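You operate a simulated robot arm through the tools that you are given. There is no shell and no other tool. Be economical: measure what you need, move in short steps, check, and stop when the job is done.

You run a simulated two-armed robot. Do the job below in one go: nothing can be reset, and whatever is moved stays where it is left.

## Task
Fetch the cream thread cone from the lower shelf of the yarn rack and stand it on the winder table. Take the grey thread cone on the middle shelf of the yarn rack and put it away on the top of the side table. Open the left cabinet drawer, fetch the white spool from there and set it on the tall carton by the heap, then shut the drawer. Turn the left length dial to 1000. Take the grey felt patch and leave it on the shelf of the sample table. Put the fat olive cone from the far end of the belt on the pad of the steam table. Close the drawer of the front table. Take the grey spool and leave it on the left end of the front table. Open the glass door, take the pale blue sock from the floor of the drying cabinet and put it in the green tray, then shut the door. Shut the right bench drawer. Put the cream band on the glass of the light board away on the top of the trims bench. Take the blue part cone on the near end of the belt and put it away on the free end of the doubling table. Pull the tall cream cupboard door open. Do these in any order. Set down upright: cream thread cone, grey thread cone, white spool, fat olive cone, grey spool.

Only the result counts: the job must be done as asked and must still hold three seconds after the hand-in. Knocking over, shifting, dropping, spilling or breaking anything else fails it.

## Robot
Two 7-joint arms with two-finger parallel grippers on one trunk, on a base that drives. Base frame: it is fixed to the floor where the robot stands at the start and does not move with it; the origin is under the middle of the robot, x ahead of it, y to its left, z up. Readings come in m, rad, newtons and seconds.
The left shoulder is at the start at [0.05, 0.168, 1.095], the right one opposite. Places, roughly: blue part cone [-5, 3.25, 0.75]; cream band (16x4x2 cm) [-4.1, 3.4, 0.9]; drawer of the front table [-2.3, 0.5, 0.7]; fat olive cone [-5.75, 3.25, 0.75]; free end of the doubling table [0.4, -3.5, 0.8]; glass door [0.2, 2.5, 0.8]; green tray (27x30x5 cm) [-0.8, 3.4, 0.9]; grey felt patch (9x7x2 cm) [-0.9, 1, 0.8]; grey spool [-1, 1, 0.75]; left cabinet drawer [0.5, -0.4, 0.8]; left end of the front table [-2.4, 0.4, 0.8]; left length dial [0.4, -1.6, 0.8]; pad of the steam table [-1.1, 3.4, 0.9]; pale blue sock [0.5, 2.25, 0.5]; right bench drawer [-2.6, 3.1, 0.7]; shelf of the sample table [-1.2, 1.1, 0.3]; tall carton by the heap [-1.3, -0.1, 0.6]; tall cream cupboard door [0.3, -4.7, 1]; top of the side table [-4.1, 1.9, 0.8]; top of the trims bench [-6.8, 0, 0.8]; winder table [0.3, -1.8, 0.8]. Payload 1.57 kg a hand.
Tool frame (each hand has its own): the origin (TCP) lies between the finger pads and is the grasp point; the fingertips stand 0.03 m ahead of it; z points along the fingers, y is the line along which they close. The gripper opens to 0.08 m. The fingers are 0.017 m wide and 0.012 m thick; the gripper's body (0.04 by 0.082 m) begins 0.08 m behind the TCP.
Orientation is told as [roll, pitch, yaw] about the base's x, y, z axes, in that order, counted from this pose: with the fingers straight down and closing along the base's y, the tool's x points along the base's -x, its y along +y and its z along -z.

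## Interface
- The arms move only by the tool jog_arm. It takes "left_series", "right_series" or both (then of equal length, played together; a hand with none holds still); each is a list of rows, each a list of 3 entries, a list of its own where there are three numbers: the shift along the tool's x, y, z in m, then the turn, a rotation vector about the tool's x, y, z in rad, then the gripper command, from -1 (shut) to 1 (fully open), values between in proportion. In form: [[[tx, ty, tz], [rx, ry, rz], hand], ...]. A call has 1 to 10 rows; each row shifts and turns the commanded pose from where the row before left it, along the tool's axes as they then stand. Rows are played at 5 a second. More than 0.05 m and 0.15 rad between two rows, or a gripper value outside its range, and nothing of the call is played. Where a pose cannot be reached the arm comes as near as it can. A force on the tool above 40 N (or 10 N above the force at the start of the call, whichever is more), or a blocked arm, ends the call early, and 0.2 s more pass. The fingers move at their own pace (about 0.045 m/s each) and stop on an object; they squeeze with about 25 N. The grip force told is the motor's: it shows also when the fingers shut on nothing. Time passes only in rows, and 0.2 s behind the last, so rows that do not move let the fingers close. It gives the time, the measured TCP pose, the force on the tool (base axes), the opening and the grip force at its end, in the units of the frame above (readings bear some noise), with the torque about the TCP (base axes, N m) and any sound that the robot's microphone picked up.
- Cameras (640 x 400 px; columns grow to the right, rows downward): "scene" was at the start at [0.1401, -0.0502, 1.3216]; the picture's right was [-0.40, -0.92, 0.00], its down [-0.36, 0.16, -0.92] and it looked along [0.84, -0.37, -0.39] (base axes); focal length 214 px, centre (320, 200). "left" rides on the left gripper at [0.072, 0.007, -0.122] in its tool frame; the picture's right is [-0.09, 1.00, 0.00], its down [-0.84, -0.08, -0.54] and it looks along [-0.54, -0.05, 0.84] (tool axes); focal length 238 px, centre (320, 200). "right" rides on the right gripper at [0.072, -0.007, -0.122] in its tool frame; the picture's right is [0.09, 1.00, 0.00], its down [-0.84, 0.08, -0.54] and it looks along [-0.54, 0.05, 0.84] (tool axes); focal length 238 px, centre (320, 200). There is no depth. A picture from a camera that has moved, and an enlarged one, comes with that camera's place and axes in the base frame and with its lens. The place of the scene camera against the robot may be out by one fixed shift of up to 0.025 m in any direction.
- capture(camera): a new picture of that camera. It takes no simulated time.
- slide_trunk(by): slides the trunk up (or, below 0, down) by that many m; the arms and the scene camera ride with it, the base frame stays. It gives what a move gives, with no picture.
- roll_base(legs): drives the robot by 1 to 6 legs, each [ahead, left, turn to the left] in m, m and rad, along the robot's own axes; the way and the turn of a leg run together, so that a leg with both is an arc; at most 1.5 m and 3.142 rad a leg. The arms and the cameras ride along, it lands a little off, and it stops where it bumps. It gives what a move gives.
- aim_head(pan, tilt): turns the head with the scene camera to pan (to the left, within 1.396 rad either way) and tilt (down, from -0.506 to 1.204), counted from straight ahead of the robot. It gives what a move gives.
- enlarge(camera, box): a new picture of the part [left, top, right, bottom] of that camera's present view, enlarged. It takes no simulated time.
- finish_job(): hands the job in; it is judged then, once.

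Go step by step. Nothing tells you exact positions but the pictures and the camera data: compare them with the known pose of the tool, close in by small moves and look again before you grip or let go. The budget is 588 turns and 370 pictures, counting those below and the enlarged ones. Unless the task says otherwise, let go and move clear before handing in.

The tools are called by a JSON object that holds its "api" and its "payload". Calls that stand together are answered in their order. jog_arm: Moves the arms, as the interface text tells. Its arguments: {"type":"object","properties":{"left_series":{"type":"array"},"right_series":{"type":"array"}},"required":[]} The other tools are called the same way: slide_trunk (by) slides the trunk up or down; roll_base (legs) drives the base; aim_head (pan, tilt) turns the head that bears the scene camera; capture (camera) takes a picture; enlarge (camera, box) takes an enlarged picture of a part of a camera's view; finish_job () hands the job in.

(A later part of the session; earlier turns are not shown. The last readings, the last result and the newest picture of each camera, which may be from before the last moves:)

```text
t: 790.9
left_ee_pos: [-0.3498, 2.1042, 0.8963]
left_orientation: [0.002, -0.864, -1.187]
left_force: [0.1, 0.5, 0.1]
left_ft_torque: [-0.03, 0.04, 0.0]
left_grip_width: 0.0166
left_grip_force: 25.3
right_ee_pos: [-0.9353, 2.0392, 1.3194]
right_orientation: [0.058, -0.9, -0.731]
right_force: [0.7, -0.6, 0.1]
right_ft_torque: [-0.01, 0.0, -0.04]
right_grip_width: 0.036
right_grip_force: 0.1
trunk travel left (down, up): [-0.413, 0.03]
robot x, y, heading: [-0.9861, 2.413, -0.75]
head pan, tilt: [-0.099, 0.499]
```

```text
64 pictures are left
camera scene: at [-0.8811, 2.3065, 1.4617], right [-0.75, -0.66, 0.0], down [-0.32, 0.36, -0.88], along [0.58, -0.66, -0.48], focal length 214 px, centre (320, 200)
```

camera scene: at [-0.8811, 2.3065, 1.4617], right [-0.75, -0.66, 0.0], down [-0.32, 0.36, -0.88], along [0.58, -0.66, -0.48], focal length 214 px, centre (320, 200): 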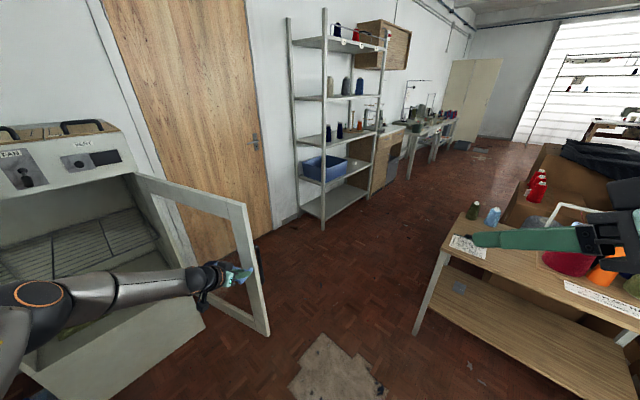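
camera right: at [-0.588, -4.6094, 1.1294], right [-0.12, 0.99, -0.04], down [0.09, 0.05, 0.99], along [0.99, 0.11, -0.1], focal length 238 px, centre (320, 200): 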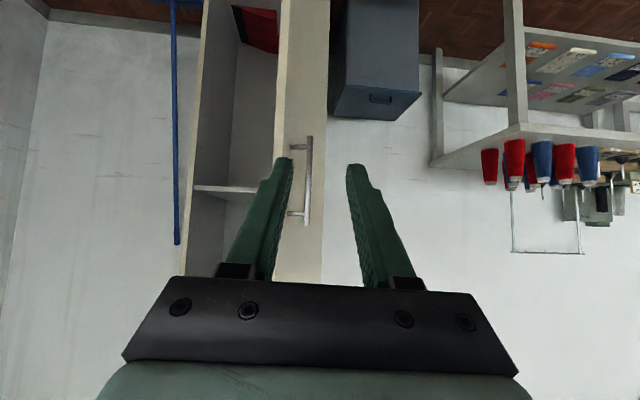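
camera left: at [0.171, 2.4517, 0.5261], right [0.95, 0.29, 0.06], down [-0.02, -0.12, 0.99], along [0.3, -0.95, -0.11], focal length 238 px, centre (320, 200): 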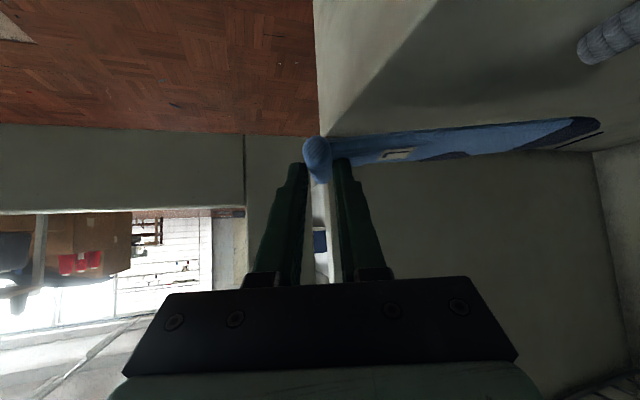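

{"api": "roll_base", "payload": {"legs": [[-0.27, 0.06, 0]]}}

{"api": "roll_base", "payload": {"legs": [[0, 0, 1.16], [0, 0, 1.16]]}}

{"api": "capture", "payload": {"camera": "scene"}}

```text
t: 792.8
left_ee_pos: [-0.5054, 2.3329, 0.8961]
left_orientation: [0.002, -0.863, -1.187]
left_force: [0.2, 0.2, 0.3]
left_ft_torque: [-0.02, 0.01, 0.0]
left_grip_width: 0.0166
left_grip_force: 24.8
right_ee_pos: [-1.093, 2.2665, 1.3198]
right_orientation: [0.057, -0.9, -0.732]
right_force: [-0.4, 0.0, -0.8]
right_ft_torque: [-0.01, 0.02, -0.03]
right_grip_width: 0.0361
right_grip_force: 0.1
trunk travel left (down, up): [-0.413, 0.03]
robot x, y, heading: [-1.1439, 2.644, -0.745]
head pan, tilt: [-0.099, 0.499]
```

```text
t: 795.6
left_ee_pos: [-0.5446, 2.9948, 0.8981]
left_orientation: [-0.054, -0.88, -0.17]
left_force: [0.5, -1.3, 0.3]
left_ft_torque: [-0.03, -0.02, -0.21]
left_grip_width: 0.0171
left_grip_force: 25.1
right_ee_pos: [-0.7954, 2.49, 1.3203]
right_orientation: [0.056, -0.901, 0.294]
right_force: [0.2, 1.4, 1.3]
right_ft_torque: [0.0, 0.0, 0.0]
right_grip_width: 0.0361
right_grip_force: 0.0
trunk travel left (down, up): [-0.413, 0.03]
robot x, y, heading: [-1.1443, 2.6424, 0.276]
head pan, tilt: [-0.099, 0.499]
stopped in leg 1: the force on the tool passed its limit (the readings are from after the stop); the commanded pose is now the measured one
```

```text
63 pictures are left
camera scene: at [-0.9989, 2.6556, 1.4618], right [0.18, -0.98, 0.0], down [-0.47, -0.08, -0.88], along [0.86, 0.16, -0.48], focal length 214 px, centre (320, 200)
```

scene: 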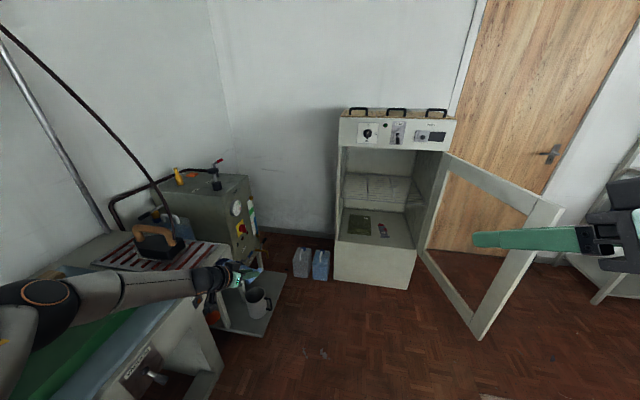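

{"api": "roll_base", "payload": {"legs": [[0, 0, -0.3]]}}

{"api": "aim_head", "payload": {"pan": 1.3, "tilt": 0.6}}

{"api": "capture", "payload": {"camera": "scene"}}

```text
t: 797.0
left_ee_pos: [-0.4667, 2.8034, 0.8978]
left_orientation: [-0.051, -0.878, -0.47]
left_force: [-0.8, -0.1, -0.6]
left_ft_torque: [0.0, 0.05, 0.0]
left_grip_width: 0.0169
left_grip_force: 24.8
right_ee_pos: [-0.8564, 2.3944, 1.3186]
right_orientation: [0.055, -0.901, -0.006]
right_force: [0.6, 0.6, -0.6]
right_ft_torque: [-0.02, 0.02, -0.04]
right_grip_width: 0.0357
right_grip_force: 0.0
trunk travel left (down, up): [-0.413, 0.03]
robot x, y, heading: [-1.1396, 2.6432, -0.025]
head pan, tilt: [-0.099, 0.499]
```

```text
t: 798.5
left_ee_pos: [-0.4671, 2.8037, 0.8974]
left_orientation: [-0.05, -0.877, -0.468]
left_force: [-0.1, 0.9, 0.9]
left_ft_torque: [0.02, 0.02, 0.01]
left_grip_width: 0.0168
left_grip_force: 25.1
right_ee_pos: [-0.8567, 2.3943, 1.3191]
right_orientation: [0.055, -0.901, -0.007]
right_force: [0.3, 0.0, 0.0]
right_ft_torque: [0.01, 0.0, 0.0]
right_grip_width: 0.036
right_grip_force: 0.1
trunk travel left (down, up): [-0.413, 0.03]
robot x, y, heading: [-1.1436, 2.6432, -0.02]
head pan, tilt: [1.3, 0.6]
```

```text
62 pictures are left
camera scene: at [-1.0613, 2.712, 1.4527], right [0.96, -0.29, 0.0], down [-0.16, -0.54, -0.83], along [0.24, 0.79, -0.56], focal length 214 px, centre (320, 200)
```

scene: 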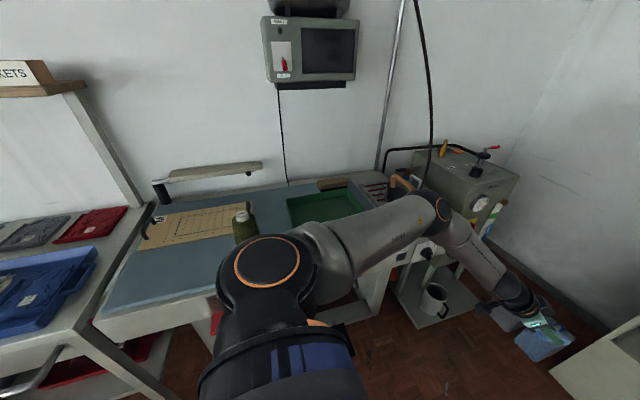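

{"api": "roll_base", "payload": {"legs": [[-0.1, -0.42, 0], [0, 0, 0.8], [0, 0, 0.79]]}}

{"api": "aim_head", "payload": {"pan": -0.1, "tilt": 0.5}}

{"api": "capture", "payload": {"camera": "scene"}}

{"api": "capture", "payload": {"camera": "left"}}

```text
t: 805.4
left_ee_pos: [-1.4243, 2.8954, 0.8984]
left_orientation: [-0.051, -0.878, 1.114]
left_force: [-0.2, 0.0, -1.3]
left_ft_torque: [-0.02, -0.01, -0.01]
left_grip_width: 0.017
left_grip_force: 24.5
right_ee_pos: [-1.0092, 2.5103, 1.3187]
right_orientation: [0.056, -0.902, 1.577]
right_force: [-1.1, 0.0, 0.1]
right_ft_torque: [-0.02, 0.04, 0.0]
right_grip_width: 0.036
right_grip_force: 0.2
trunk travel left (down, up): [-0.413, 0.03]
robot x, y, heading: [-1.2523, 2.2206, 1.56]
head pan, tilt: [1.3, 0.6]
```

```text
t: 806.9
left_ee_pos: [-1.4241, 2.8949, 0.8982]
left_orientation: [-0.05, -0.877, 1.114]
left_force: [-1.1, 0.0, 0.1]
left_ft_torque: [0.0, -0.01, 0.0]
left_grip_width: 0.0167
left_grip_force: 24.8
right_ee_pos: [-1.0092, 2.5102, 1.3191]
right_orientation: [0.055, -0.9, 1.578]
right_force: [0.1, -0.5, -0.6]
right_ft_torque: [0.04, 0.0, 0.02]
right_grip_width: 0.0359
right_grip_force: 0.0
trunk travel left (down, up): [-0.413, 0.03]
robot x, y, heading: [-1.2502, 2.2232, 1.563]
head pan, tilt: [-0.099, 0.499]
```

```text
61 pictures are left
camera scene: at [-1.2273, 2.3391, 1.4617], right [0.99, -0.11, 0.0], down [-0.05, -0.48, -0.88], along [0.1, 0.87, -0.48], focal length 214 px, centre (320, 200)
```

scene: 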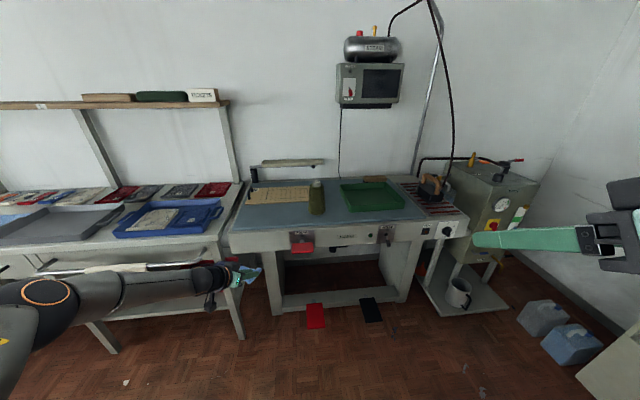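

```text
60 pictures are left
camera left: at [-1.4976, 2.7752, 0.921], right [-0.85, 0.53, 0.04], down [0.1, 0.08, 0.99], along [0.52, 0.85, -0.12], focal length 238 px, centre (320, 200)
```

left: 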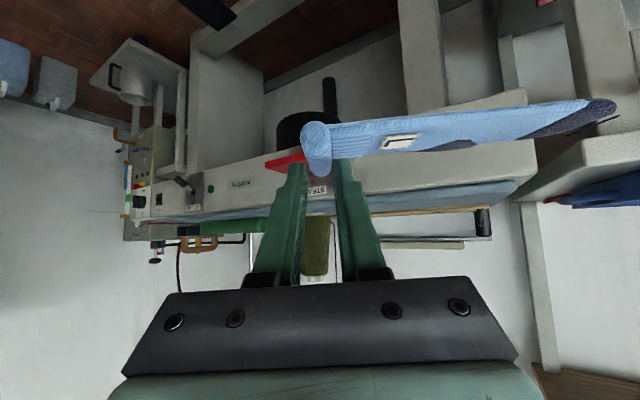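

{"api": "jog_arm", "payload": {"left_series": [[[-0.031, 0, -0.0256], [0, 0, 0], -1], [[-0.031, 0, -0.0256], [0, 0, 0], -1], [[-0.031, 0, -0.0256], [0, 0, 0], -1], [[-0.031, 0, -0.0256], [0, 0, 0], -1], [[0, 0, 0], [0, 0, 0], -1]]}}

{"api": "roll_base", "payload": {"legs": [[0, -0.665, 0], [0.25, 0, 0]]}}

{"api": "capture", "payload": {"camera": "left"}}

{"api": "capture", "payload": {"camera": "scene"}}

```text
t: 808.1
left_ee_pos: [-1.4266, 2.8916, 1.0285]
left_orientation: [-0.08, -0.903, 1.123]
left_force: [-0.4, -0.5, -1.1]
left_ft_torque: [0.02, -0.01, 0.02]
left_grip_width: 0.0169
left_grip_force: 24.8
left hand out of reach, approached as far as the arm can: row 3, 4
right_ee_pos: [-1.0098, 2.5111, 1.3179]
right_orientation: [0.055, -0.9, 1.576]
right_force: [-0.7, -0.7, -0.5]
right_ft_torque: [0.0, -0.01, -0.02]
right_grip_width: 0.0361
right_grip_force: 0.1
trunk travel left (down, up): [-0.413, 0.03]
robot x, y, heading: [-1.2514, 2.2197, 1.561]
head pan, tilt: [-0.099, 0.499]
```

```text
t: 813.2
left_ee_pos: [-0.7674, 3.1374, 1.0275]
left_orientation: [-0.079, -0.903, 1.128]
left_force: [0.6, 1.0, 0.1]
left_ft_torque: [-0.02, -0.04, 0.0]
left_grip_width: 0.0165
left_grip_force: 24.8
right_ee_pos: [-0.3495, 2.7581, 1.3192]
right_orientation: [0.057, -0.899, 1.581]
right_force: [0.4, 0.2, -0.7]
right_ft_torque: [-0.02, -0.01, 0.02]
right_grip_width: 0.0359
right_grip_force: 0.1
trunk travel left (down, up): [-0.413, 0.03]
robot x, y, heading: [-0.5911, 2.4682, 1.562]
head pan, tilt: [-0.099, 0.499]
```

```text
59 pictures are left
camera left: at [-0.8433, 3.0182, 1.0474], right [-0.85, 0.53, 0.02], down [0.07, 0.06, 1.0], along [0.53, 0.84, -0.09], focal length 238 px, centre (320, 200)
```

left: 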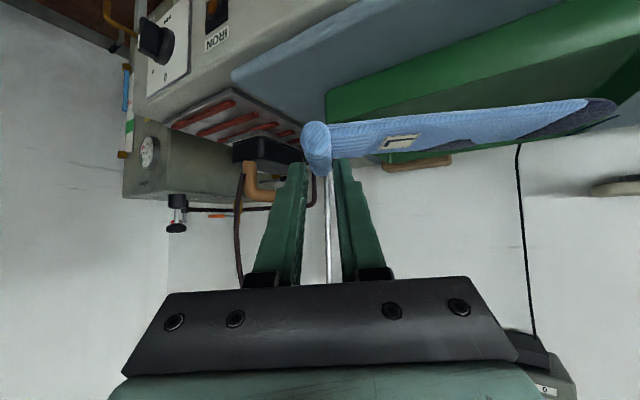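

```text
58 pictures are left
camera scene: at [-0.5665, 2.5854, 1.4617], right [0.99, -0.11, 0.0], down [-0.05, -0.48, -0.88], along [0.09, 0.87, -0.48], focal length 214 px, centre (320, 200)
```

scene: 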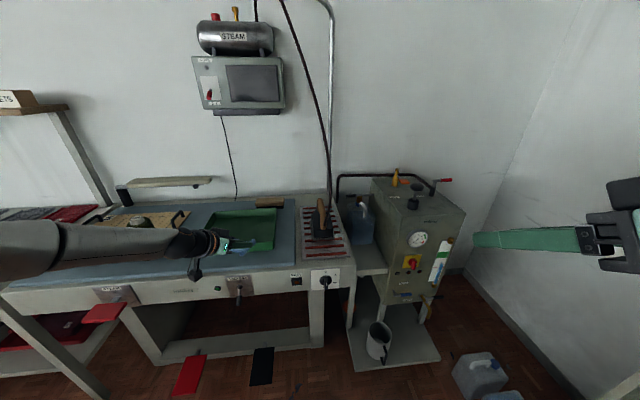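

{"api": "aim_head", "payload": {"pan": 0.8, "tilt": 0.5}}

{"api": "capture", "payload": {"camera": "scene"}}

```text
t: 814.4
left_ee_pos: [-0.7678, 3.1385, 1.0275]
left_orientation: [-0.079, -0.906, 1.127]
left_force: [-0.4, -0.2, 0.0]
left_ft_torque: [-0.02, 0.0, 0.01]
left_grip_width: 0.0166
left_grip_force: 25.2
right_ee_pos: [-0.3487, 2.7578, 1.3197]
right_orientation: [0.056, -0.9, 1.582]
right_force: [-0.3, 0.2, -1.1]
right_ft_torque: [0.0, 0.01, 0.01]
right_grip_width: 0.0358
right_grip_force: 0.1
trunk travel left (down, up): [-0.413, 0.03]
robot x, y, heading: [-0.5906, 2.4703, 1.568]
head pan, tilt: [0.799, 0.499]
```

```text
57 pictures are left
camera scene: at [-0.6409, 2.5581, 1.4618], right [0.7, 0.71, 0.0], down [0.34, -0.34, -0.88], along [-0.62, 0.62, -0.48], focal length 214 px, centre (320, 200)
```

scene: 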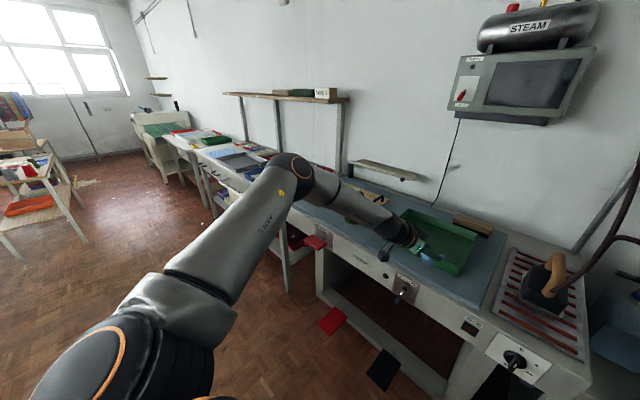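

{"api": "roll_base", "payload": {"legs": [[0.175, -0.01, 0]]}}

{"api": "capture", "payload": {"camera": "left"}}

{"api": "capture", "payload": {"camera": "scene"}}

```text
t: 815.9
left_ee_pos: [-0.7567, 3.3097, 1.0274]
left_orientation: [-0.078, -0.904, 1.127]
left_force: [0.3, 0.5, -0.1]
left_ft_torque: [-0.01, -0.06, -0.02]
left_grip_width: 0.0168
left_grip_force: 24.6
right_ee_pos: [-0.3377, 2.9293, 1.3191]
right_orientation: [0.056, -0.897, 1.583]
right_force: [0.6, 0.7, 0.3]
right_ft_torque: [-0.05, -0.03, 0.03]
right_grip_width: 0.0359
right_grip_force: 0.1
trunk travel left (down, up): [-0.413, 0.03]
robot x, y, heading: [-0.5782, 2.637, 1.563]
head pan, tilt: [0.799, 0.499]
```

```text
56 pictures are left
camera left: at [-0.8326, 3.1897, 1.0473], right [-0.85, 0.53, 0.02], down [0.07, 0.06, 1.0], along [0.53, 0.84, -0.09], focal length 238 px, centre (320, 200)
```

left: 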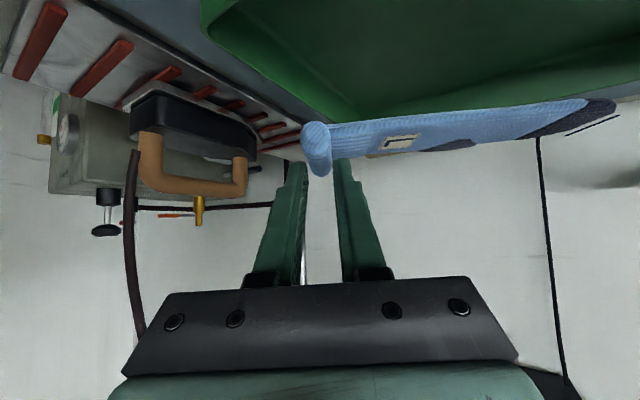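

```text
55 pictures are left
camera scene: at [-0.6299, 2.7306, 1.4617], right [0.7, 0.71, 0.0], down [0.34, -0.34, -0.88], along [-0.63, 0.62, -0.48], focal length 214 px, centre (320, 200)
```

scene: 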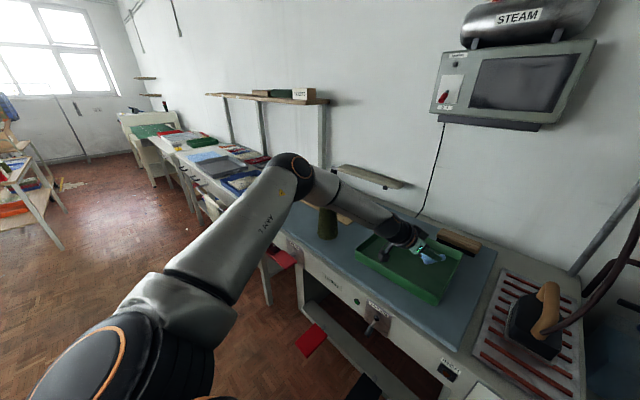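

{"api": "roll_base", "payload": {"legs": [[0.01, 0.045, 0]]}}

{"api": "slide_trunk", "payload": {"by": -0.06}}

{"api": "capture", "payload": {"camera": "left"}}

{"api": "enlarge", "payload": {"camera": "scene", "box": [280, 160, 500, 320]}}

```text
t: 816.8
left_ee_pos: [-0.8022, 3.3183, 1.0286]
left_orientation: [-0.081, -0.905, 1.13]
left_force: [-0.8, -0.2, -0.4]
left_ft_torque: [0.02, -0.04, -0.02]
left_grip_width: 0.0166
left_grip_force: 24.4
right_ee_pos: [-0.3838, 2.9404, 1.3189]
right_orientation: [0.054, -0.901, 1.584]
right_force: [0.2, 0.6, 0.2]
right_ft_torque: [-0.06, -0.02, -0.06]
right_grip_width: 0.0359
right_grip_force: 0.0
trunk travel left (down, up): [-0.413, 0.03]
robot x, y, heading: [-0.629, 2.6507, 1.571]
head pan, tilt: [0.799, 0.499]
```

```text
t: 817.8
left_ee_pos: [-0.8017, 3.3191, 0.9686]
left_orientation: [-0.081, -0.907, 1.13]
left_force: [-0.3, -0.6, -0.7]
left_ft_torque: [-0.02, 0.0, 0.0]
left_grip_width: 0.0169
left_grip_force: 24.9
right_ee_pos: [-0.3834, 2.938, 1.2592]
right_orientation: [0.057, -0.9, 1.581]
right_force: [0.0, 0.4, 0.0]
right_ft_torque: [0.0, -0.04, 0.0]
right_grip_width: 0.0358
right_grip_force: 0.0
trunk travel left (down, up): [-0.353, 0.09]
robot x, y, heading: [-0.625, 2.6486, 1.563]
head pan, tilt: [0.799, 0.499]
```

```text
54 pictures are left
camera left: at [-0.8772, 3.1994, 0.9879], right [-0.85, 0.53, 0.02], down [0.07, 0.06, 1.0], along [0.53, 0.84, -0.09], focal length 238 px, centre (320, 200)
```

left: 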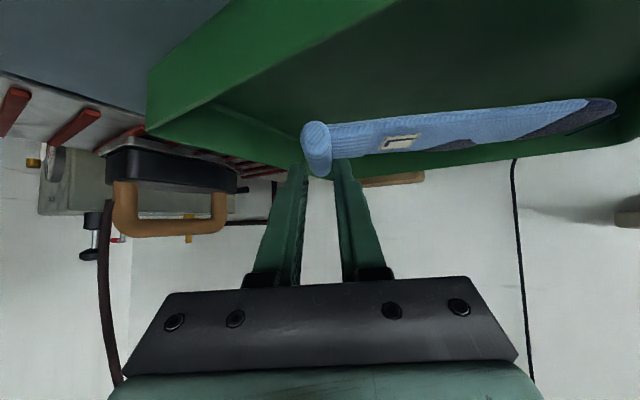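

```text
2.50 times, centred on (390, 240) of scene
camera zoom: at [-0.6749, 2.7398, 1.4018], right [0.7, 0.71, 0.0], down [0.34, -0.34, -0.88], along [-0.63, 0.62, -0.48], focal length 536 px, centre (145, 100)
```

zoom: 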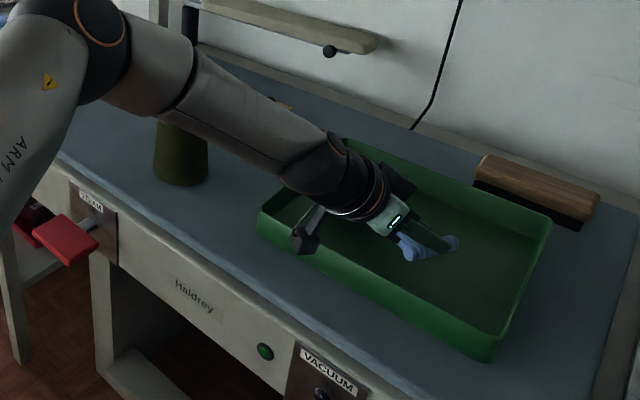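

{"api": "jog_arm", "payload": {"left_series": [[[0, 0, 0], [0, 0, 0], 0.2], [[0, 0, 0], [0, 0, 0], 0.5], [[0, 0, 0], [0, 0, 0], 0.5], [[0, 0, 0], [0, 0, 0], 0.5]]}}

{"api": "capture", "payload": {"camera": "left"}}

```text
t: 818.8
left_ee_pos: [-0.8016, 3.3189, 0.9685]
left_orientation: [-0.079, -0.903, 1.128]
left_force: [0.8, -0.3, 0.3]
left_ft_torque: [-0.04, 0.01, 0.01]
left_grip_width: 0.0599
left_grip_force: 0.0
right_ee_pos: [-0.3835, 2.9387, 1.2591]
right_orientation: [0.056, -0.901, 1.581]
right_force: [-0.1, 0.7, 0.3]
right_ft_torque: [0.01, -0.02, -0.01]
right_grip_width: 0.0359
right_grip_force: 0.0
trunk travel left (down, up): [-0.353, 0.09]
robot x, y, heading: [-0.6249, 2.6505, 1.566]
head pan, tilt: [0.799, 0.499]
```

```text
52 pictures are left
camera left: at [-0.8773, 3.1995, 0.9878], right [-0.85, 0.53, 0.02], down [0.07, 0.06, 1.0], along [0.53, 0.84, -0.09], focal length 238 px, centre (320, 200)
```

left: 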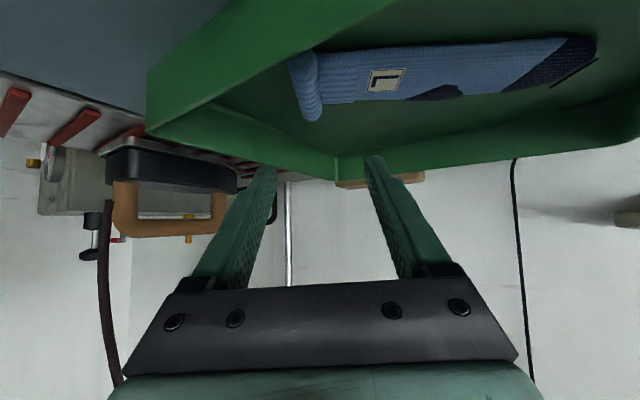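

{"api": "slide_trunk", "payload": {"by": 0.085}}

{"api": "roll_base", "payload": {"legs": [[-0.5, 0, 0], [-0.35, 0.58, 0], [0, 0, -0.78], [0, 0, -0.785]]}}

{"api": "jog_arm", "payload": {"left_series": [[[0, 0, 0], [-0.09, 0, -0.07], -1], [[0, 0, 0], [-0.09, 0, -0.07], -1], [[0, 0, 0], [-0.09, 0, -0.07], -1], [[0, 0, 0], [-0.09, 0, -0.07], -1], [[0, 0, 0], [0, 0, 0], -1]]}}

{"api": "aim_head", "payload": {"pan": 0.4, "tilt": 0.5}}

{"api": "capture", "payload": {"camera": "scene"}}

```text
t: 820.0
left_ee_pos: [-0.8009, 3.3187, 1.0532]
left_orientation: [-0.078, -0.903, 1.128]
left_force: [-1.4, -0.3, 0.3]
left_ft_torque: [0.0, 0.01, 0.01]
left_grip_width: 0.0601
left_grip_force: 0.1
right_ee_pos: [-0.3824, 2.9405, 1.3435]
right_orientation: [0.056, -0.9, 1.582]
right_force: [-0.3, -0.1, 0.5]
right_ft_torque: [0.03, 0.04, -0.02]
right_grip_width: 0.0357
right_grip_force: 0.0
trunk travel left (down, up): [-0.438, 0.005]
robot x, y, heading: [-0.6252, 2.6485, 1.563]
head pan, tilt: [0.799, 0.499]
```

```text
t: 830.3
left_ee_pos: [-0.5468, 1.99, 1.0533]
left_orientation: [-0.079, -0.904, -0.432]
left_force: [-0.6, 0.4, -0.2]
left_ft_torque: [0.01, 0.0, -0.02]
left_grip_width: 0.0603
left_grip_force: 0.0
right_ee_pos: [-0.92, 1.5663, 1.3435]
right_orientation: [0.057, -0.9, 0.024]
right_force: [0.8, -0.5, -0.2]
right_ft_torque: [0.02, 0.0, 0.02]
right_grip_width: 0.036
right_grip_force: 0.1
trunk travel left (down, up): [-0.438, 0.005]
robot x, y, heading: [-1.2119, 1.803, 0.01]
head pan, tilt: [0.799, 0.499]
```

```text
t: 831.5
left_ee_pos: [-0.5459, 1.9895, 1.0539]
left_orientation: [-0.067, -0.886, 0.015]
left_force: [-0.4, -1.4, -0.6]
left_ft_torque: [0.02, 0.0, -0.03]
left_grip_width: 0.0
left_grip_force: 21.9
right_ee_pos: [-0.921, 1.5671, 1.3429]
right_orientation: [0.056, -0.9, 0.022]
right_force: [-0.8, -0.6, -0.1]
right_ft_torque: [-0.01, -0.01, 0.02]
right_grip_width: 0.0362
right_grip_force: 0.1
trunk travel left (down, up): [-0.438, 0.005]
robot x, y, heading: [-1.2161, 1.8036, 0.009]
head pan, tilt: [0.799, 0.499]
```

```text
t: 832.4
left_ee_pos: [-0.5458, 1.989, 1.0538]
left_orientation: [-0.065, -0.885, 0.015]
left_force: [0.3, 0.5, -0.4]
left_ft_torque: [0.03, -0.02, 0.03]
left_grip_width: 0.0001
left_grip_force: 21.5
right_ee_pos: [-0.921, 1.5659, 1.3441]
right_orientation: [0.056, -0.9, 0.021]
right_force: [-0.4, -0.7, 0.0]
right_ft_torque: [0.0, 0.0, 0.02]
right_grip_width: 0.0359
right_grip_force: 0.1
trunk travel left (down, up): [-0.438, 0.005]
robot x, y, heading: [-1.217, 1.8052, 0.005]
head pan, tilt: [0.4, 0.499]
```

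```text
51 pictures are left
camera scene: at [-1.0748, 1.8283, 1.4868], right [0.39, -0.92, 0.0], down [-0.44, -0.19, -0.88], along [0.81, 0.35, -0.48], focal length 214 px, centre (320, 200)
```

scene: 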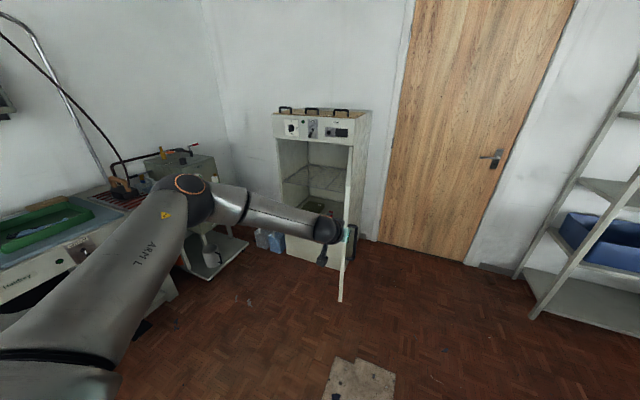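

{"api": "slide_trunk", "payload": {"by": -0.2}}

{"api": "roll_base", "payload": {"legs": [[0, -0.05, 0], [0.3, 0, 0]]}}

{"api": "capture", "payload": {"camera": "scene"}}

```text
t: 834.6
left_ee_pos: [-0.5465, 1.9899, 0.8527]
left_orientation: [-0.065, -0.885, 0.014]
left_force: [0.1, 0.4, -0.2]
left_ft_torque: [0.0, 0.01, 0.0]
left_grip_width: 0.0
left_grip_force: 21.6
right_ee_pos: [-0.9209, 1.5664, 1.1444]
right_orientation: [0.056, -0.9, 0.022]
right_force: [0.3, -0.1, 0.7]
right_ft_torque: [0.01, 0.0, 0.0]
right_grip_width: 0.0362
right_grip_force: 0.0
trunk travel left (down, up): [-0.238, 0.205]
robot x, y, heading: [-1.2138, 1.8055, 0.002]
head pan, tilt: [0.4, 0.499]
```

```text
t: 837.1
left_ee_pos: [-0.248, 1.9421, 0.8541]
left_orientation: [-0.066, -0.884, 0.017]
left_force: [0.2, -0.2, 0.9]
left_ft_torque: [0.01, 0.0, 0.02]
left_grip_width: 0.0
left_grip_force: 21.0
right_ee_pos: [-0.6225, 1.5173, 1.1437]
right_orientation: [0.055, -0.901, 0.022]
right_force: [0.4, -0.6, 0.2]
right_ft_torque: [0.0, 0.03, 0.01]
right_grip_width: 0.0361
right_grip_force: 0.2
trunk travel left (down, up): [-0.238, 0.205]
robot x, y, heading: [-0.9173, 1.7599, 0.007]
head pan, tilt: [0.4, 0.499]
```

```text
50 pictures are left
camera scene: at [-0.7769, 1.7803, 1.2867], right [0.4, -0.92, 0.0], down [-0.44, -0.19, -0.88], along [0.81, 0.35, -0.48], focal length 214 px, centre (320, 200)
```

scene: 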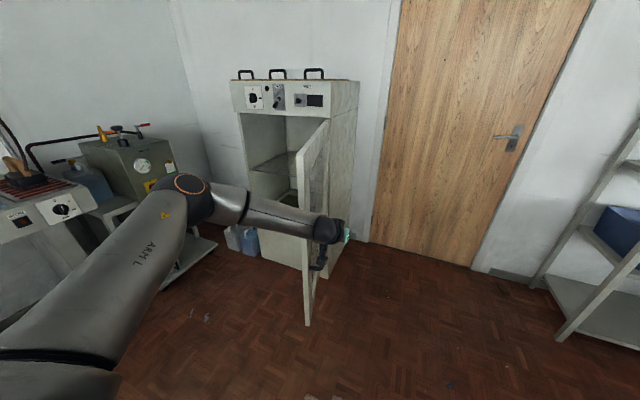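

{"api": "roll_base", "payload": {"legs": [[0, 0.13, 0], [0, 0.17, 0], [0.057, 0.157, 0]]}}

{"api": "capture", "payload": {"camera": "scene"}}

```text
t: 838.0
left_ee_pos: [-0.2511, 1.967, 0.8526]
left_orientation: [-0.076, -0.878, 0.009]
left_force: [-0.2, -0.6, 0.0]
left_ft_torque: [0.04, 0.0, -0.01]
left_grip_width: 0.0001
left_grip_force: 20.7
right_ee_pos: [-0.6224, 1.5503, 1.1436]
right_orientation: [0.056, -0.901, 0.025]
right_force: [0.7, -0.3, -0.4]
right_ft_torque: [0.0, -0.03, -0.01]
right_grip_width: 0.0361
right_grip_force: 0.1
trunk travel left (down, up): [-0.238, 0.205]
robot x, y, heading: [-0.9165, 1.7907, 0.007]
head pan, tilt: [0.4, 0.499]
stopped in leg 1: the robot was blocked; the commanded pose is now the measured one
```

```text
49 pictures are left
camera scene: at [-0.7771, 1.8129, 1.2867], right [0.4, -0.92, 0.0], down [-0.44, -0.19, -0.88], along [0.81, 0.35, -0.48], focal length 214 px, centre (320, 200)
```

scene: 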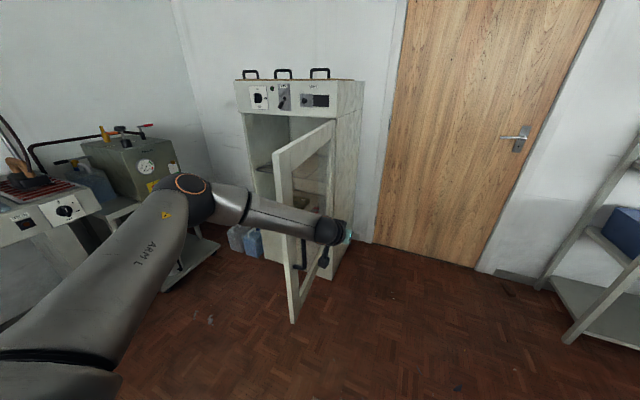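

{"api": "roll_base", "payload": {"legs": [[0, -0.03, 0], [-0.28, 0, 0], [0, 0.17, 0]]}}

{"api": "jog_arm", "payload": {"left_series": [[[0, 0, 0], [0.04, 0, 0], 0.1], [[0, 0, 0], [0.03, 0, 0], 0.1], [[0, 0, 0], [0, 0, 0], 0.1]]}}

{"api": "capture", "payload": {"camera": "left"}}

```text
t: 841.5
left_ee_pos: [-0.5315, 2.1029, 0.8514]
left_orientation: [-0.079, -0.877, 0.01]
left_force: [0.5, -0.2, 0.0]
left_ft_torque: [0.01, 0.02, -0.01]
left_grip_width: 0.0
left_grip_force: 21.6
right_ee_pos: [-0.9022, 1.6893, 1.1442]
right_orientation: [0.057, -0.901, 0.023]
right_force: [0.8, -1.0, 0.7]
right_ft_torque: [0.02, -0.01, -0.03]
right_grip_width: 0.0358
right_grip_force: 0.0
trunk travel left (down, up): [-0.238, 0.205]
robot x, y, heading: [-1.1976, 1.9265, 0.007]
head pan, tilt: [0.4, 0.499]
```

```text
t: 842.3
left_ee_pos: [-0.5319, 2.1033, 0.8522]
left_orientation: [-0.147, -0.88, 0.008]
left_force: [-0.2, -0.5, 0.1]
left_ft_torque: [0.03, -0.02, 0.02]
left_grip_width: 0.0439
left_grip_force: 0.1
right_ee_pos: [-0.9025, 1.6891, 1.1437]
right_orientation: [0.055, -0.901, 0.026]
right_force: [-0.9, 0.6, 0.3]
right_ft_torque: [0.03, 0.0, -0.01]
right_grip_width: 0.0358
right_grip_force: 0.0
trunk travel left (down, up): [-0.238, 0.205]
robot x, y, heading: [-1.1967, 1.9255, 0.004]
head pan, tilt: [0.4, 0.499]
```

```text
48 pictures are left
camera left: at [-0.6703, 2.1259, 0.8747], right [0.16, 0.99, -0.02], down [0.11, 0.0, 0.99], along [0.98, -0.17, -0.11], focal length 238 px, centre (320, 200)
```

left: 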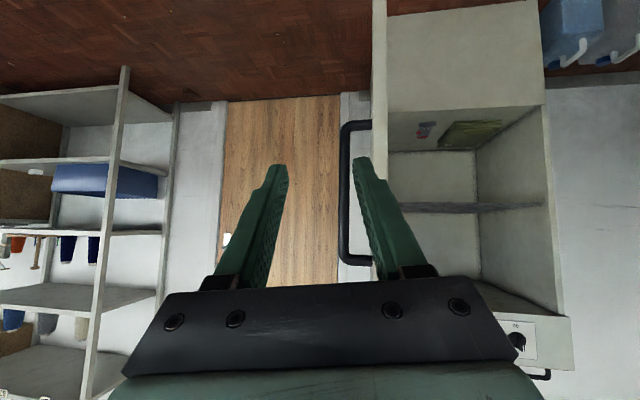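

{"api": "jog_arm", "payload": {"left_series": [[[0, 0, 0], [-0.05, 0, 0], -0.25], [[0, 0, 0], [-0.05, 0, 0], -0.25], [[0, 0, 0], [-0.045, 0, 0], -0.25], [[0, 0, 0], [0, 0, 0], -0.25]]}}

{"api": "roll_base", "payload": {"legs": [[0.14, 0, 0]]}}

{"api": "capture", "payload": {"camera": "left"}}

```text
t: 843.3
left_ee_pos: [-0.5307, 2.104, 0.8537]
left_orientation: [-0.002, -0.88, 0.009]
left_force: [-0.8, -0.3, -1.0]
left_ft_torque: [0.0, 0.03, 0.02]
left_grip_width: 0.0297
left_grip_force: 0.0
right_ee_pos: [-0.9024, 1.6873, 1.1434]
right_orientation: [0.056, -0.901, 0.023]
right_force: [0.8, -0.6, 0.6]
right_ft_torque: [-0.03, 0.01, 0.0]
right_grip_width: 0.036
right_grip_force: 0.1
trunk travel left (down, up): [-0.238, 0.205]
robot x, y, heading: [-1.1898, 1.9293, 0.008]
head pan, tilt: [0.4, 0.499]
```

```text
t: 844.6
left_ee_pos: [-0.3904, 2.1032, 0.8523]
left_orientation: [-0.004, -0.879, 0.007]
left_force: [0.0, 0.2, 0.3]
left_ft_torque: [0.02, 0.0, 0.02]
left_grip_width: 0.0302
left_grip_force: 0.0
right_ee_pos: [-0.7625, 1.689, 1.1423]
right_orientation: [0.054, -0.901, 0.023]
right_force: [0.3, -0.5, -0.4]
right_ft_torque: [-0.03, 0.01, 0.02]
right_grip_width: 0.0358
right_grip_force: 0.0
trunk travel left (down, up): [-0.238, 0.205]
robot x, y, heading: [-1.0555, 1.927, 0.006]
head pan, tilt: [0.4, 0.499]
```

```text
47 pictures are left
camera left: at [-0.532, 2.1089, 0.876], right [0.05, 1.0, 0.07], down [0.12, -0.08, 0.99], along [0.99, -0.04, -0.12], focal length 238 px, centre (320, 200)
```

left: 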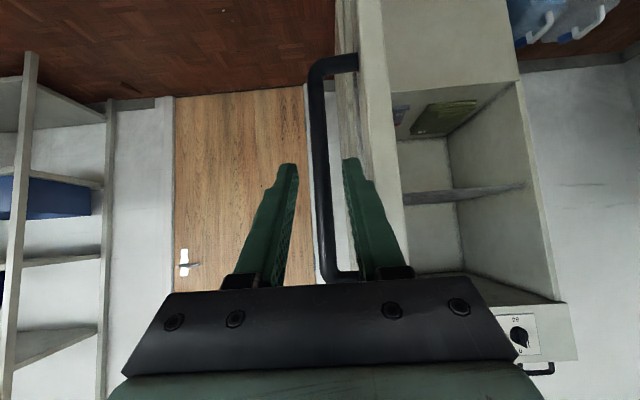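

{"api": "roll_base", "payload": {"legs": [[0.078, -0.002, 0]]}}

{"api": "jog_arm", "payload": {"left_series": [[[0, 0, 0], [0, 0, 0], -1], [[0, 0, 0], [0, 0, 0], -1], [[0, 0, 0], [0, 0, 0], -1]]}}

{"api": "capture", "payload": {"camera": "left"}}

```text
t: 845.7
left_ee_pos: [-0.3148, 2.1015, 0.8526]
left_orientation: [-0.003, -0.878, 0.007]
left_force: [0.4, 0.2, -0.2]
left_ft_torque: [0.01, -0.01, 0.02]
left_grip_width: 0.0299
left_grip_force: 0.1
right_ee_pos: [-0.6852, 1.6883, 1.1431]
right_orientation: [0.056, -0.9, 0.025]
right_force: [0.8, -0.3, 0.1]
right_ft_torque: [-0.04, -0.02, -0.03]
right_grip_width: 0.036
right_grip_force: 0.1
trunk travel left (down, up): [-0.238, 0.205]
robot x, y, heading: [-0.9784, 1.9264, 0.003]
head pan, tilt: [0.4, 0.499]
```

```text
t: 846.5
left_ee_pos: [-0.315, 2.1011, 0.8523]
left_orientation: [-0.003, -0.879, 0.01]
left_force: [0.0, -0.9, 0.1]
left_ft_torque: [-0.3, 0.05, -0.05]
left_grip_width: 0.0159
left_grip_force: 31.4
right_ee_pos: [-0.6859, 1.6876, 1.1442]
right_orientation: [0.056, -0.901, 0.025]
right_force: [0.8, -0.2, -0.5]
right_ft_torque: [0.02, 0.02, -0.01]
right_grip_width: 0.036
right_grip_force: 0.1
trunk travel left (down, up): [-0.238, 0.205]
robot x, y, heading: [-0.9793, 1.9304, 0.003]
head pan, tilt: [0.4, 0.499]
```

```text
46 pictures are left
camera left: at [-0.4555, 2.1075, 0.8765], right [0.05, 1.0, 0.07], down [0.12, -0.07, 0.99], along [0.99, -0.04, -0.12], focal length 238 px, centre (320, 200)
```

left: 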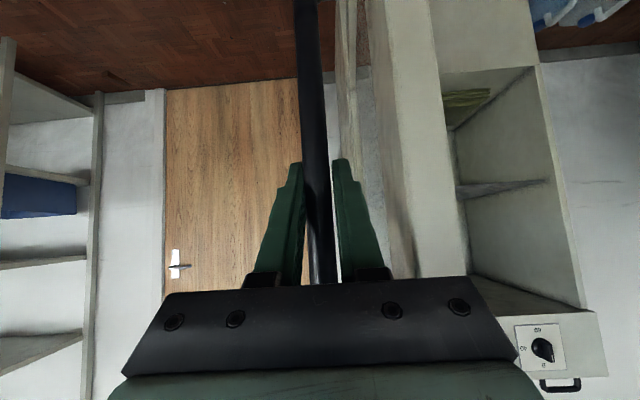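

{"api": "roll_base", "payload": {"legs": [[0, 0.075, 0], [-0.004, 0.073, 0], [0.02, 0.088, 0], [0.031, 0.085, 0]]}}

{"api": "roll_base", "payload": {"legs": [[0.06, 0.09, 0], [0.067, 0.08, 0], [0.066, 0.054, 0], [0.07, 0.044, 0]]}}

{"api": "capture", "payload": {"camera": "left"}}

```text
t: 849.6
left_ee_pos: [-0.2693, 2.4228, 0.8527]
left_orientation: [-0.004, -0.877, 0.006]
left_force: [2.9, -1.7, 4.1]
left_ft_torque: [-0.24, 0.37, -0.13]
left_grip_width: 0.0159
left_grip_force: 31.9
right_ee_pos: [-0.6413, 2.0097, 1.143]
right_orientation: [0.057, -0.901, 0.022]
right_force: [-0.7, 0.2, 0.2]
right_ft_torque: [-0.03, -0.01, -0.01]
right_grip_width: 0.036
right_grip_force: 0.1
trunk travel left (down, up): [-0.238, 0.205]
robot x, y, heading: [-0.934, 2.2517, 0.011]
head pan, tilt: [0.4, 0.499]
```

```text
t: 851.4
left_ee_pos: [-0.1672, 2.5652, 0.8538]
left_orientation: [-0.008, -0.877, -0.002]
left_force: [-11.1, 7.3, 5.6]
left_ft_torque: [-1.13, -0.24, -1.29]
left_grip_width: 0.0156
left_grip_force: 31.5
right_ee_pos: [-0.5375, 2.1564, 1.1435]
right_orientation: [0.053, -0.906, 0.024]
right_force: [0.3, 0.1, 0.6]
right_ft_torque: [0.01, 0.02, 0.01]
right_grip_width: 0.0361
right_grip_force: 0.1
trunk travel left (down, up): [-0.238, 0.205]
robot x, y, heading: [-0.8285, 2.3938, 0.003]
head pan, tilt: [0.4, 0.499]
stopped in leg 2: the force on the tool passed its limit (the readings are from after the stop); the commanded pose is now the measured one
```

```text
45 pictures are left
camera left: at [-0.3073, 2.5737, 0.8774], right [0.07, 1.0, 0.07], down [0.12, -0.07, 0.99], along [0.99, -0.06, -0.12], focal length 238 px, centre (320, 200)
```

left: 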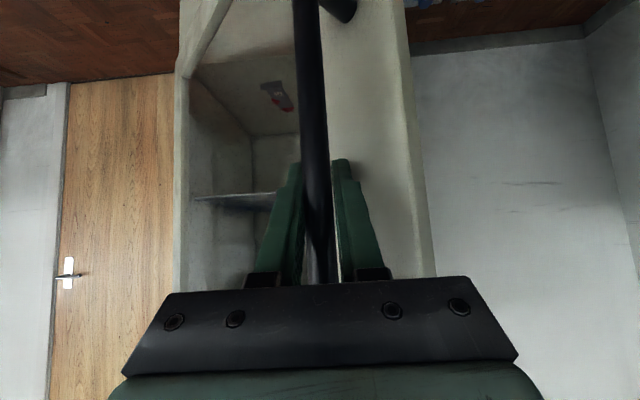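

{"api": "roll_base", "payload": {"legs": [[0.03, 0.024, 0], [0.04, 0.028, 0], [0.04, 0.024, 0]]}}

{"api": "roll_base", "payload": {"legs": [[0.04, 0.02, 0], [0.04, 0.014, 0], [0.04, 0.01, 0]]}}

{"api": "capture", "payload": {"camera": "left"}}

```text
t: 852.2
left_ee_pos: [-0.1572, 2.5769, 0.854]
left_orientation: [-0.01, -0.874, -0.007]
left_force: [-14.1, 9.4, 10.3]
left_ft_torque: [-1.35, 0.62, -1.82]
left_grip_width: 0.0157
left_grip_force: 31.0
right_ee_pos: [-0.5238, 2.1674, 1.1443]
right_orientation: [0.052, -0.904, 0.028]
right_force: [-0.7, -0.7, 0.1]
right_ft_torque: [0.04, 0.0, 0.03]
right_grip_width: 0.0361
right_grip_force: 0.1
trunk travel left (down, up): [-0.238, 0.205]
robot x, y, heading: [-0.8126, 2.406, 0.007]
head pan, tilt: [0.4, 0.499]
stopped in leg 1: the force on the tool passed its limit (the readings are from after the stop); the commanded pose is now the measured one
```

```text
t: 853.0
left_ee_pos: [-0.1501, 2.584, 0.8538]
left_orientation: [-0.012, -0.871, -0.008]
left_force: [-15.0, 10.0, 11.8]
left_ft_torque: [-1.34, 1.22, -2.17]
left_grip_width: 0.0156
left_grip_force: 30.7
right_ee_pos: [-0.5156, 2.173, 1.1446]
right_orientation: [0.052, -0.904, 0.032]
right_force: [-0.3, 0.0, 0.5]
right_ft_torque: [-0.01, -0.01, -0.01]
right_grip_width: 0.0359
right_grip_force: 0.0
trunk travel left (down, up): [-0.238, 0.205]
robot x, y, heading: [-0.8058, 2.4134, 0.012]
head pan, tilt: [0.4, 0.499]
stopped in leg 1: the force on the tool passed its limit (the readings are from after the stop); the commanded pose is now the measured one
```

```text
44 pictures are left
camera left: at [-0.2903, 2.5926, 0.878], right [0.07, 1.0, 0.06], down [0.12, -0.07, 0.99], along [0.99, -0.07, -0.13], focal length 238 px, centre (320, 200)
```

left: 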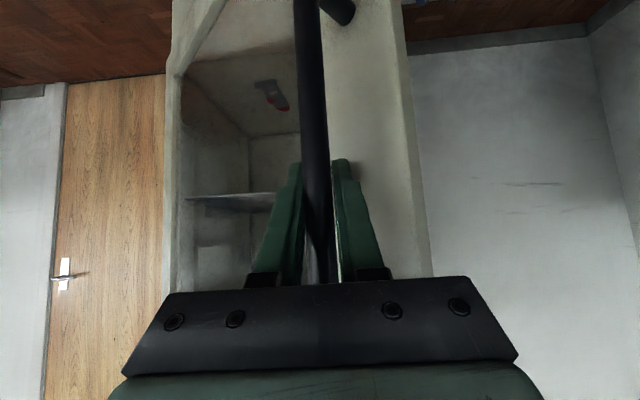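

{"api": "jog_arm", "payload": {"left_series": [[[0, 0, 0], [0, 0, 0], -0.25], [[0, 0, 0], [0, 0, 0], -0.25], [[0, 0, -0.045], [0, 0, 0], -0.25], [[0, 0, -0.045], [0, 0, 0], -0.25], [[0, 0, -0.03], [0, 0, 0], -1], [[0, 0, 0], [0, 0, 0], -1]]}}

{"api": "roll_base", "payload": {"legs": [[-0.1, 0, 0]]}}

{"api": "capture", "payload": {"camera": "left"}}

```text
t: 854.4
left_ee_pos: [-0.2409, 2.5845, 0.9283]
left_orientation: [-0.008, -0.865, -0.012]
left_force: [-0.1, 0.1, -0.4]
left_ft_torque: [-0.02, 0.01, 0.0]
left_grip_width: 0.0
left_grip_force: 12.2
right_ee_pos: [-0.5133, 2.1711, 1.1429]
right_orientation: [0.054, -0.901, 0.03]
right_force: [-0.1, 0.3, 0.3]
right_ft_torque: [-0.01, -0.01, -0.01]
right_grip_width: 0.0358
right_grip_force: 0.2
trunk travel left (down, up): [-0.238, 0.205]
robot x, y, heading: [-0.8102, 2.4162, 0.011]
head pan, tilt: [0.4, 0.499]
```

```text
t: 855.6
left_ee_pos: [-0.3398, 2.5829, 0.9288]
left_orientation: [-0.007, -0.869, -0.01]
left_force: [0.2, 0.3, 0.4]
left_ft_torque: [0.01, -0.03, 0.0]
left_grip_width: 0.0002
left_grip_force: 21.6
right_ee_pos: [-0.6125, 2.1705, 1.1437]
right_orientation: [0.054, -0.903, 0.027]
right_force: [-0.6, 0.1, 0.0]
right_ft_torque: [-0.02, -0.01, -0.03]
right_grip_width: 0.036
right_grip_force: 0.0
trunk travel left (down, up): [-0.238, 0.205]
robot x, y, heading: [-0.9066, 2.4063, 0.009]
head pan, tilt: [0.4, 0.499]
```

```text
43 pictures are left
camera left: at [-0.4794, 2.5918, 0.9533], right [0.08, 0.99, 0.07], down [0.13, -0.07, 0.99], along [0.99, -0.07, -0.13], focal length 238 px, centre (320, 200)
```

left: 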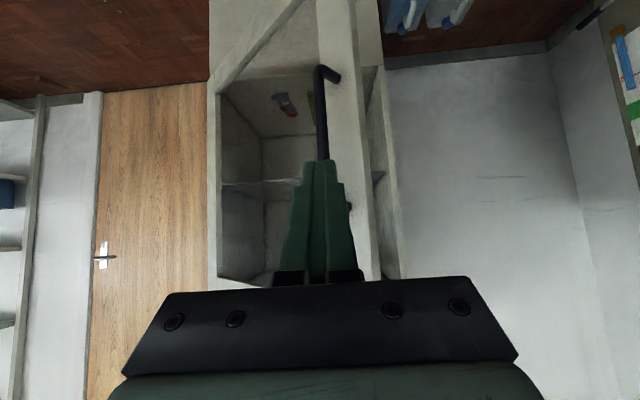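

{"api": "slide_trunk", "payload": {"by": -0.07}}

{"api": "roll_base", "payload": {"legs": [[0.15, 0.02, 0], [0.1, 0.04, 0], [0.08, 0.03, 0]]}}

{"api": "capture", "payload": {"camera": "left"}}

```text
t: 856.6
left_ee_pos: [-0.3387, 2.5825, 0.8573]
left_orientation: [-0.007, -0.866, -0.01]
left_force: [0.9, 0.2, 0.1]
left_ft_torque: [0.01, -0.03, -0.01]
left_grip_width: 0.0
left_grip_force: 21.7
right_ee_pos: [-0.6126, 2.1706, 1.0737]
right_orientation: [0.054, -0.903, 0.028]
right_force: [-0.1, 0.1, 0.1]
right_ft_torque: [0.04, -0.02, -0.01]
right_grip_width: 0.0359
right_grip_force: 0.0
trunk travel left (down, up): [-0.168, 0.275]
robot x, y, heading: [-0.9079, 2.4074, 0.006]
head pan, tilt: [0.4, 0.499]
```

```text
t: 858.8
left_ee_pos: [-0.1123, 2.6496, 0.8575]
left_orientation: [0.008, -0.863, 0.011]
left_force: [-2.4, 3.8, 2.1]
left_ft_torque: [-0.15, 0.05, -0.03]
left_grip_width: 0.0004
left_grip_force: 20.9
right_ee_pos: [-0.3868, 2.2249, 1.0743]
right_orientation: [0.052, -0.902, 0.034]
right_force: [-0.2, -0.3, -0.9]
right_ft_torque: [0.01, -0.03, 0.0]
right_grip_width: 0.0359
right_grip_force: 0.1
trunk travel left (down, up): [-0.168, 0.275]
robot x, y, heading: [-0.6823, 2.4667, 0.009]
head pan, tilt: [0.4, 0.499]
stopped in leg 2: the force on the tool passed its limit (the readings are from after the stop); the commanded pose is now the measured one
```

```text
42 pictures are left
camera left: at [-0.2531, 2.6538, 0.883], right [0.04, 1.0, 0.08], down [0.13, -0.08, 0.99], along [0.99, -0.03, -0.13], focal length 238 px, centre (320, 200)
```

left: 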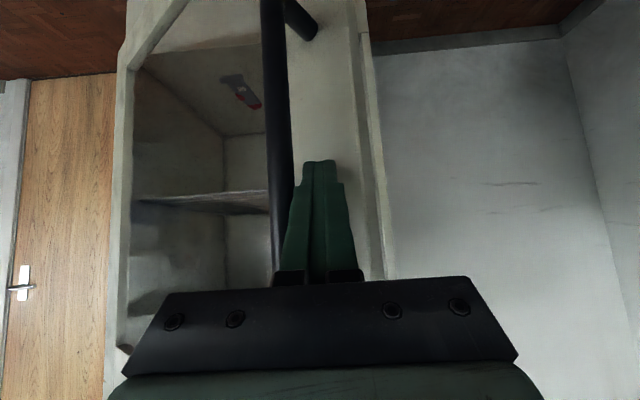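

{"api": "roll_base", "payload": {"legs": [[0.05, 0.005, 0], [0.05, 0.01, 0], [0.05, 0.01, 0]]}}

{"api": "capture", "payload": {"camera": "left"}}

```text
t: 859.6
left_ee_pos: [-0.0953, 2.6631, 0.8561]
left_orientation: [0.026, -0.859, 0.026]
left_force: [-3.6, 4.0, 2.3]
left_ft_torque: [-0.13, 0.01, -0.05]
left_grip_width: 0.0
left_grip_force: 21.4
right_ee_pos: [-0.3682, 2.2297, 1.0748]
right_orientation: [0.05, -0.903, 0.037]
right_force: [-0.3, -0.2, 0.0]
right_ft_torque: [-0.02, 0.01, 0.02]
right_grip_width: 0.036
right_grip_force: 0.0
trunk travel left (down, up): [-0.168, 0.275]
robot x, y, heading: [-0.6624, 2.4681, 0.011]
head pan, tilt: [0.4, 0.499]
stopped in leg 1: the force on the tool passed its limit (the readings are from after the stop); the commanded pose is now the measured one
```

```text
41 pictures are left
camera left: at [-0.2354, 2.6629, 0.8825], right [0.01, 1.0, 0.09], down [0.14, -0.09, 0.99], along [0.99, 0.0, -0.14], focal length 238 px, centre (320, 200)
```

left: 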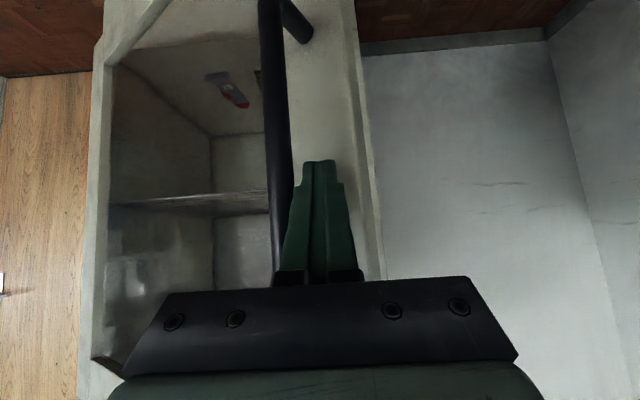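

{"api": "roll_base", "payload": {"legs": [[-0.02, 0, 0], [0.05, 0.025, 0], [0.04, 0.024, 0], [0.04, 0.018, 0]]}}

{"api": "roll_base", "payload": {"legs": [[0.04, 0.016, 0], [0.04, 0.012, 0], [0.04, 0.008, 0]]}}

{"api": "capture", "payload": {"camera": "left"}}

```text
t: 861.9
left_ee_pos: [0.0133, 2.7296, 0.8563]
left_orientation: [0.023, -0.859, 0.024]
left_force: [0.2, 1.2, -0.9]
left_ft_torque: [0.06, -0.01, 0.02]
left_grip_width: 0.0001
left_grip_force: 21.1
right_ee_pos: [-0.2595, 2.2972, 1.0741]
right_orientation: [0.053, -0.902, 0.036]
right_force: [0.4, -0.2, 0.3]
right_ft_torque: [0.0, -0.02, 0.01]
right_grip_width: 0.0359
right_grip_force: 0.1
trunk travel left (down, up): [-0.168, 0.275]
robot x, y, heading: [-0.5555, 2.5354, 0.01]
head pan, tilt: [0.4, 0.499]
```

```text
t: 863.8
left_ee_pos: [0.132, 2.7678, 0.8552]
left_orientation: [0.024, -0.86, 0.027]
left_force: [0.1, 0.0, 0.0]
left_ft_torque: [0.0, 0.02, 0.02]
left_grip_width: 0.0
left_grip_force: 21.0
right_ee_pos: [-0.1403, 2.3347, 1.074]
right_orientation: [0.051, -0.902, 0.036]
right_force: [-0.1, 0.7, 1.1]
right_ft_torque: [-0.01, -0.01, -0.02]
right_grip_width: 0.036
right_grip_force: 0.1
trunk travel left (down, up): [-0.168, 0.275]
robot x, y, heading: [-0.4334, 2.5686, 0.013]
head pan, tilt: [0.4, 0.499]
```

```text
40 pictures are left
camera left: at [-0.0079, 2.768, 0.882], right [0.02, 1.0, 0.09], down [0.14, -0.09, 0.99], along [0.99, -0.01, -0.14], focal length 238 px, centre (320, 200)
```

left: 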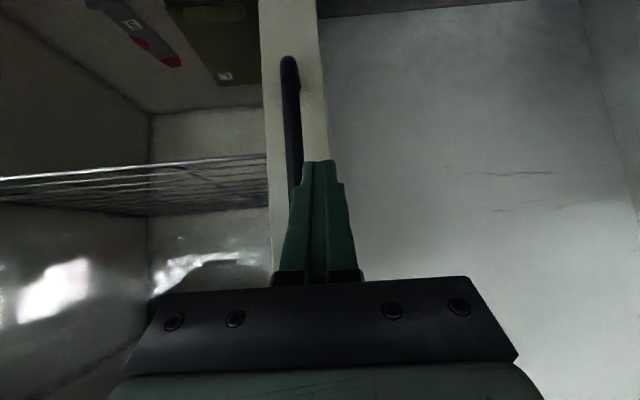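

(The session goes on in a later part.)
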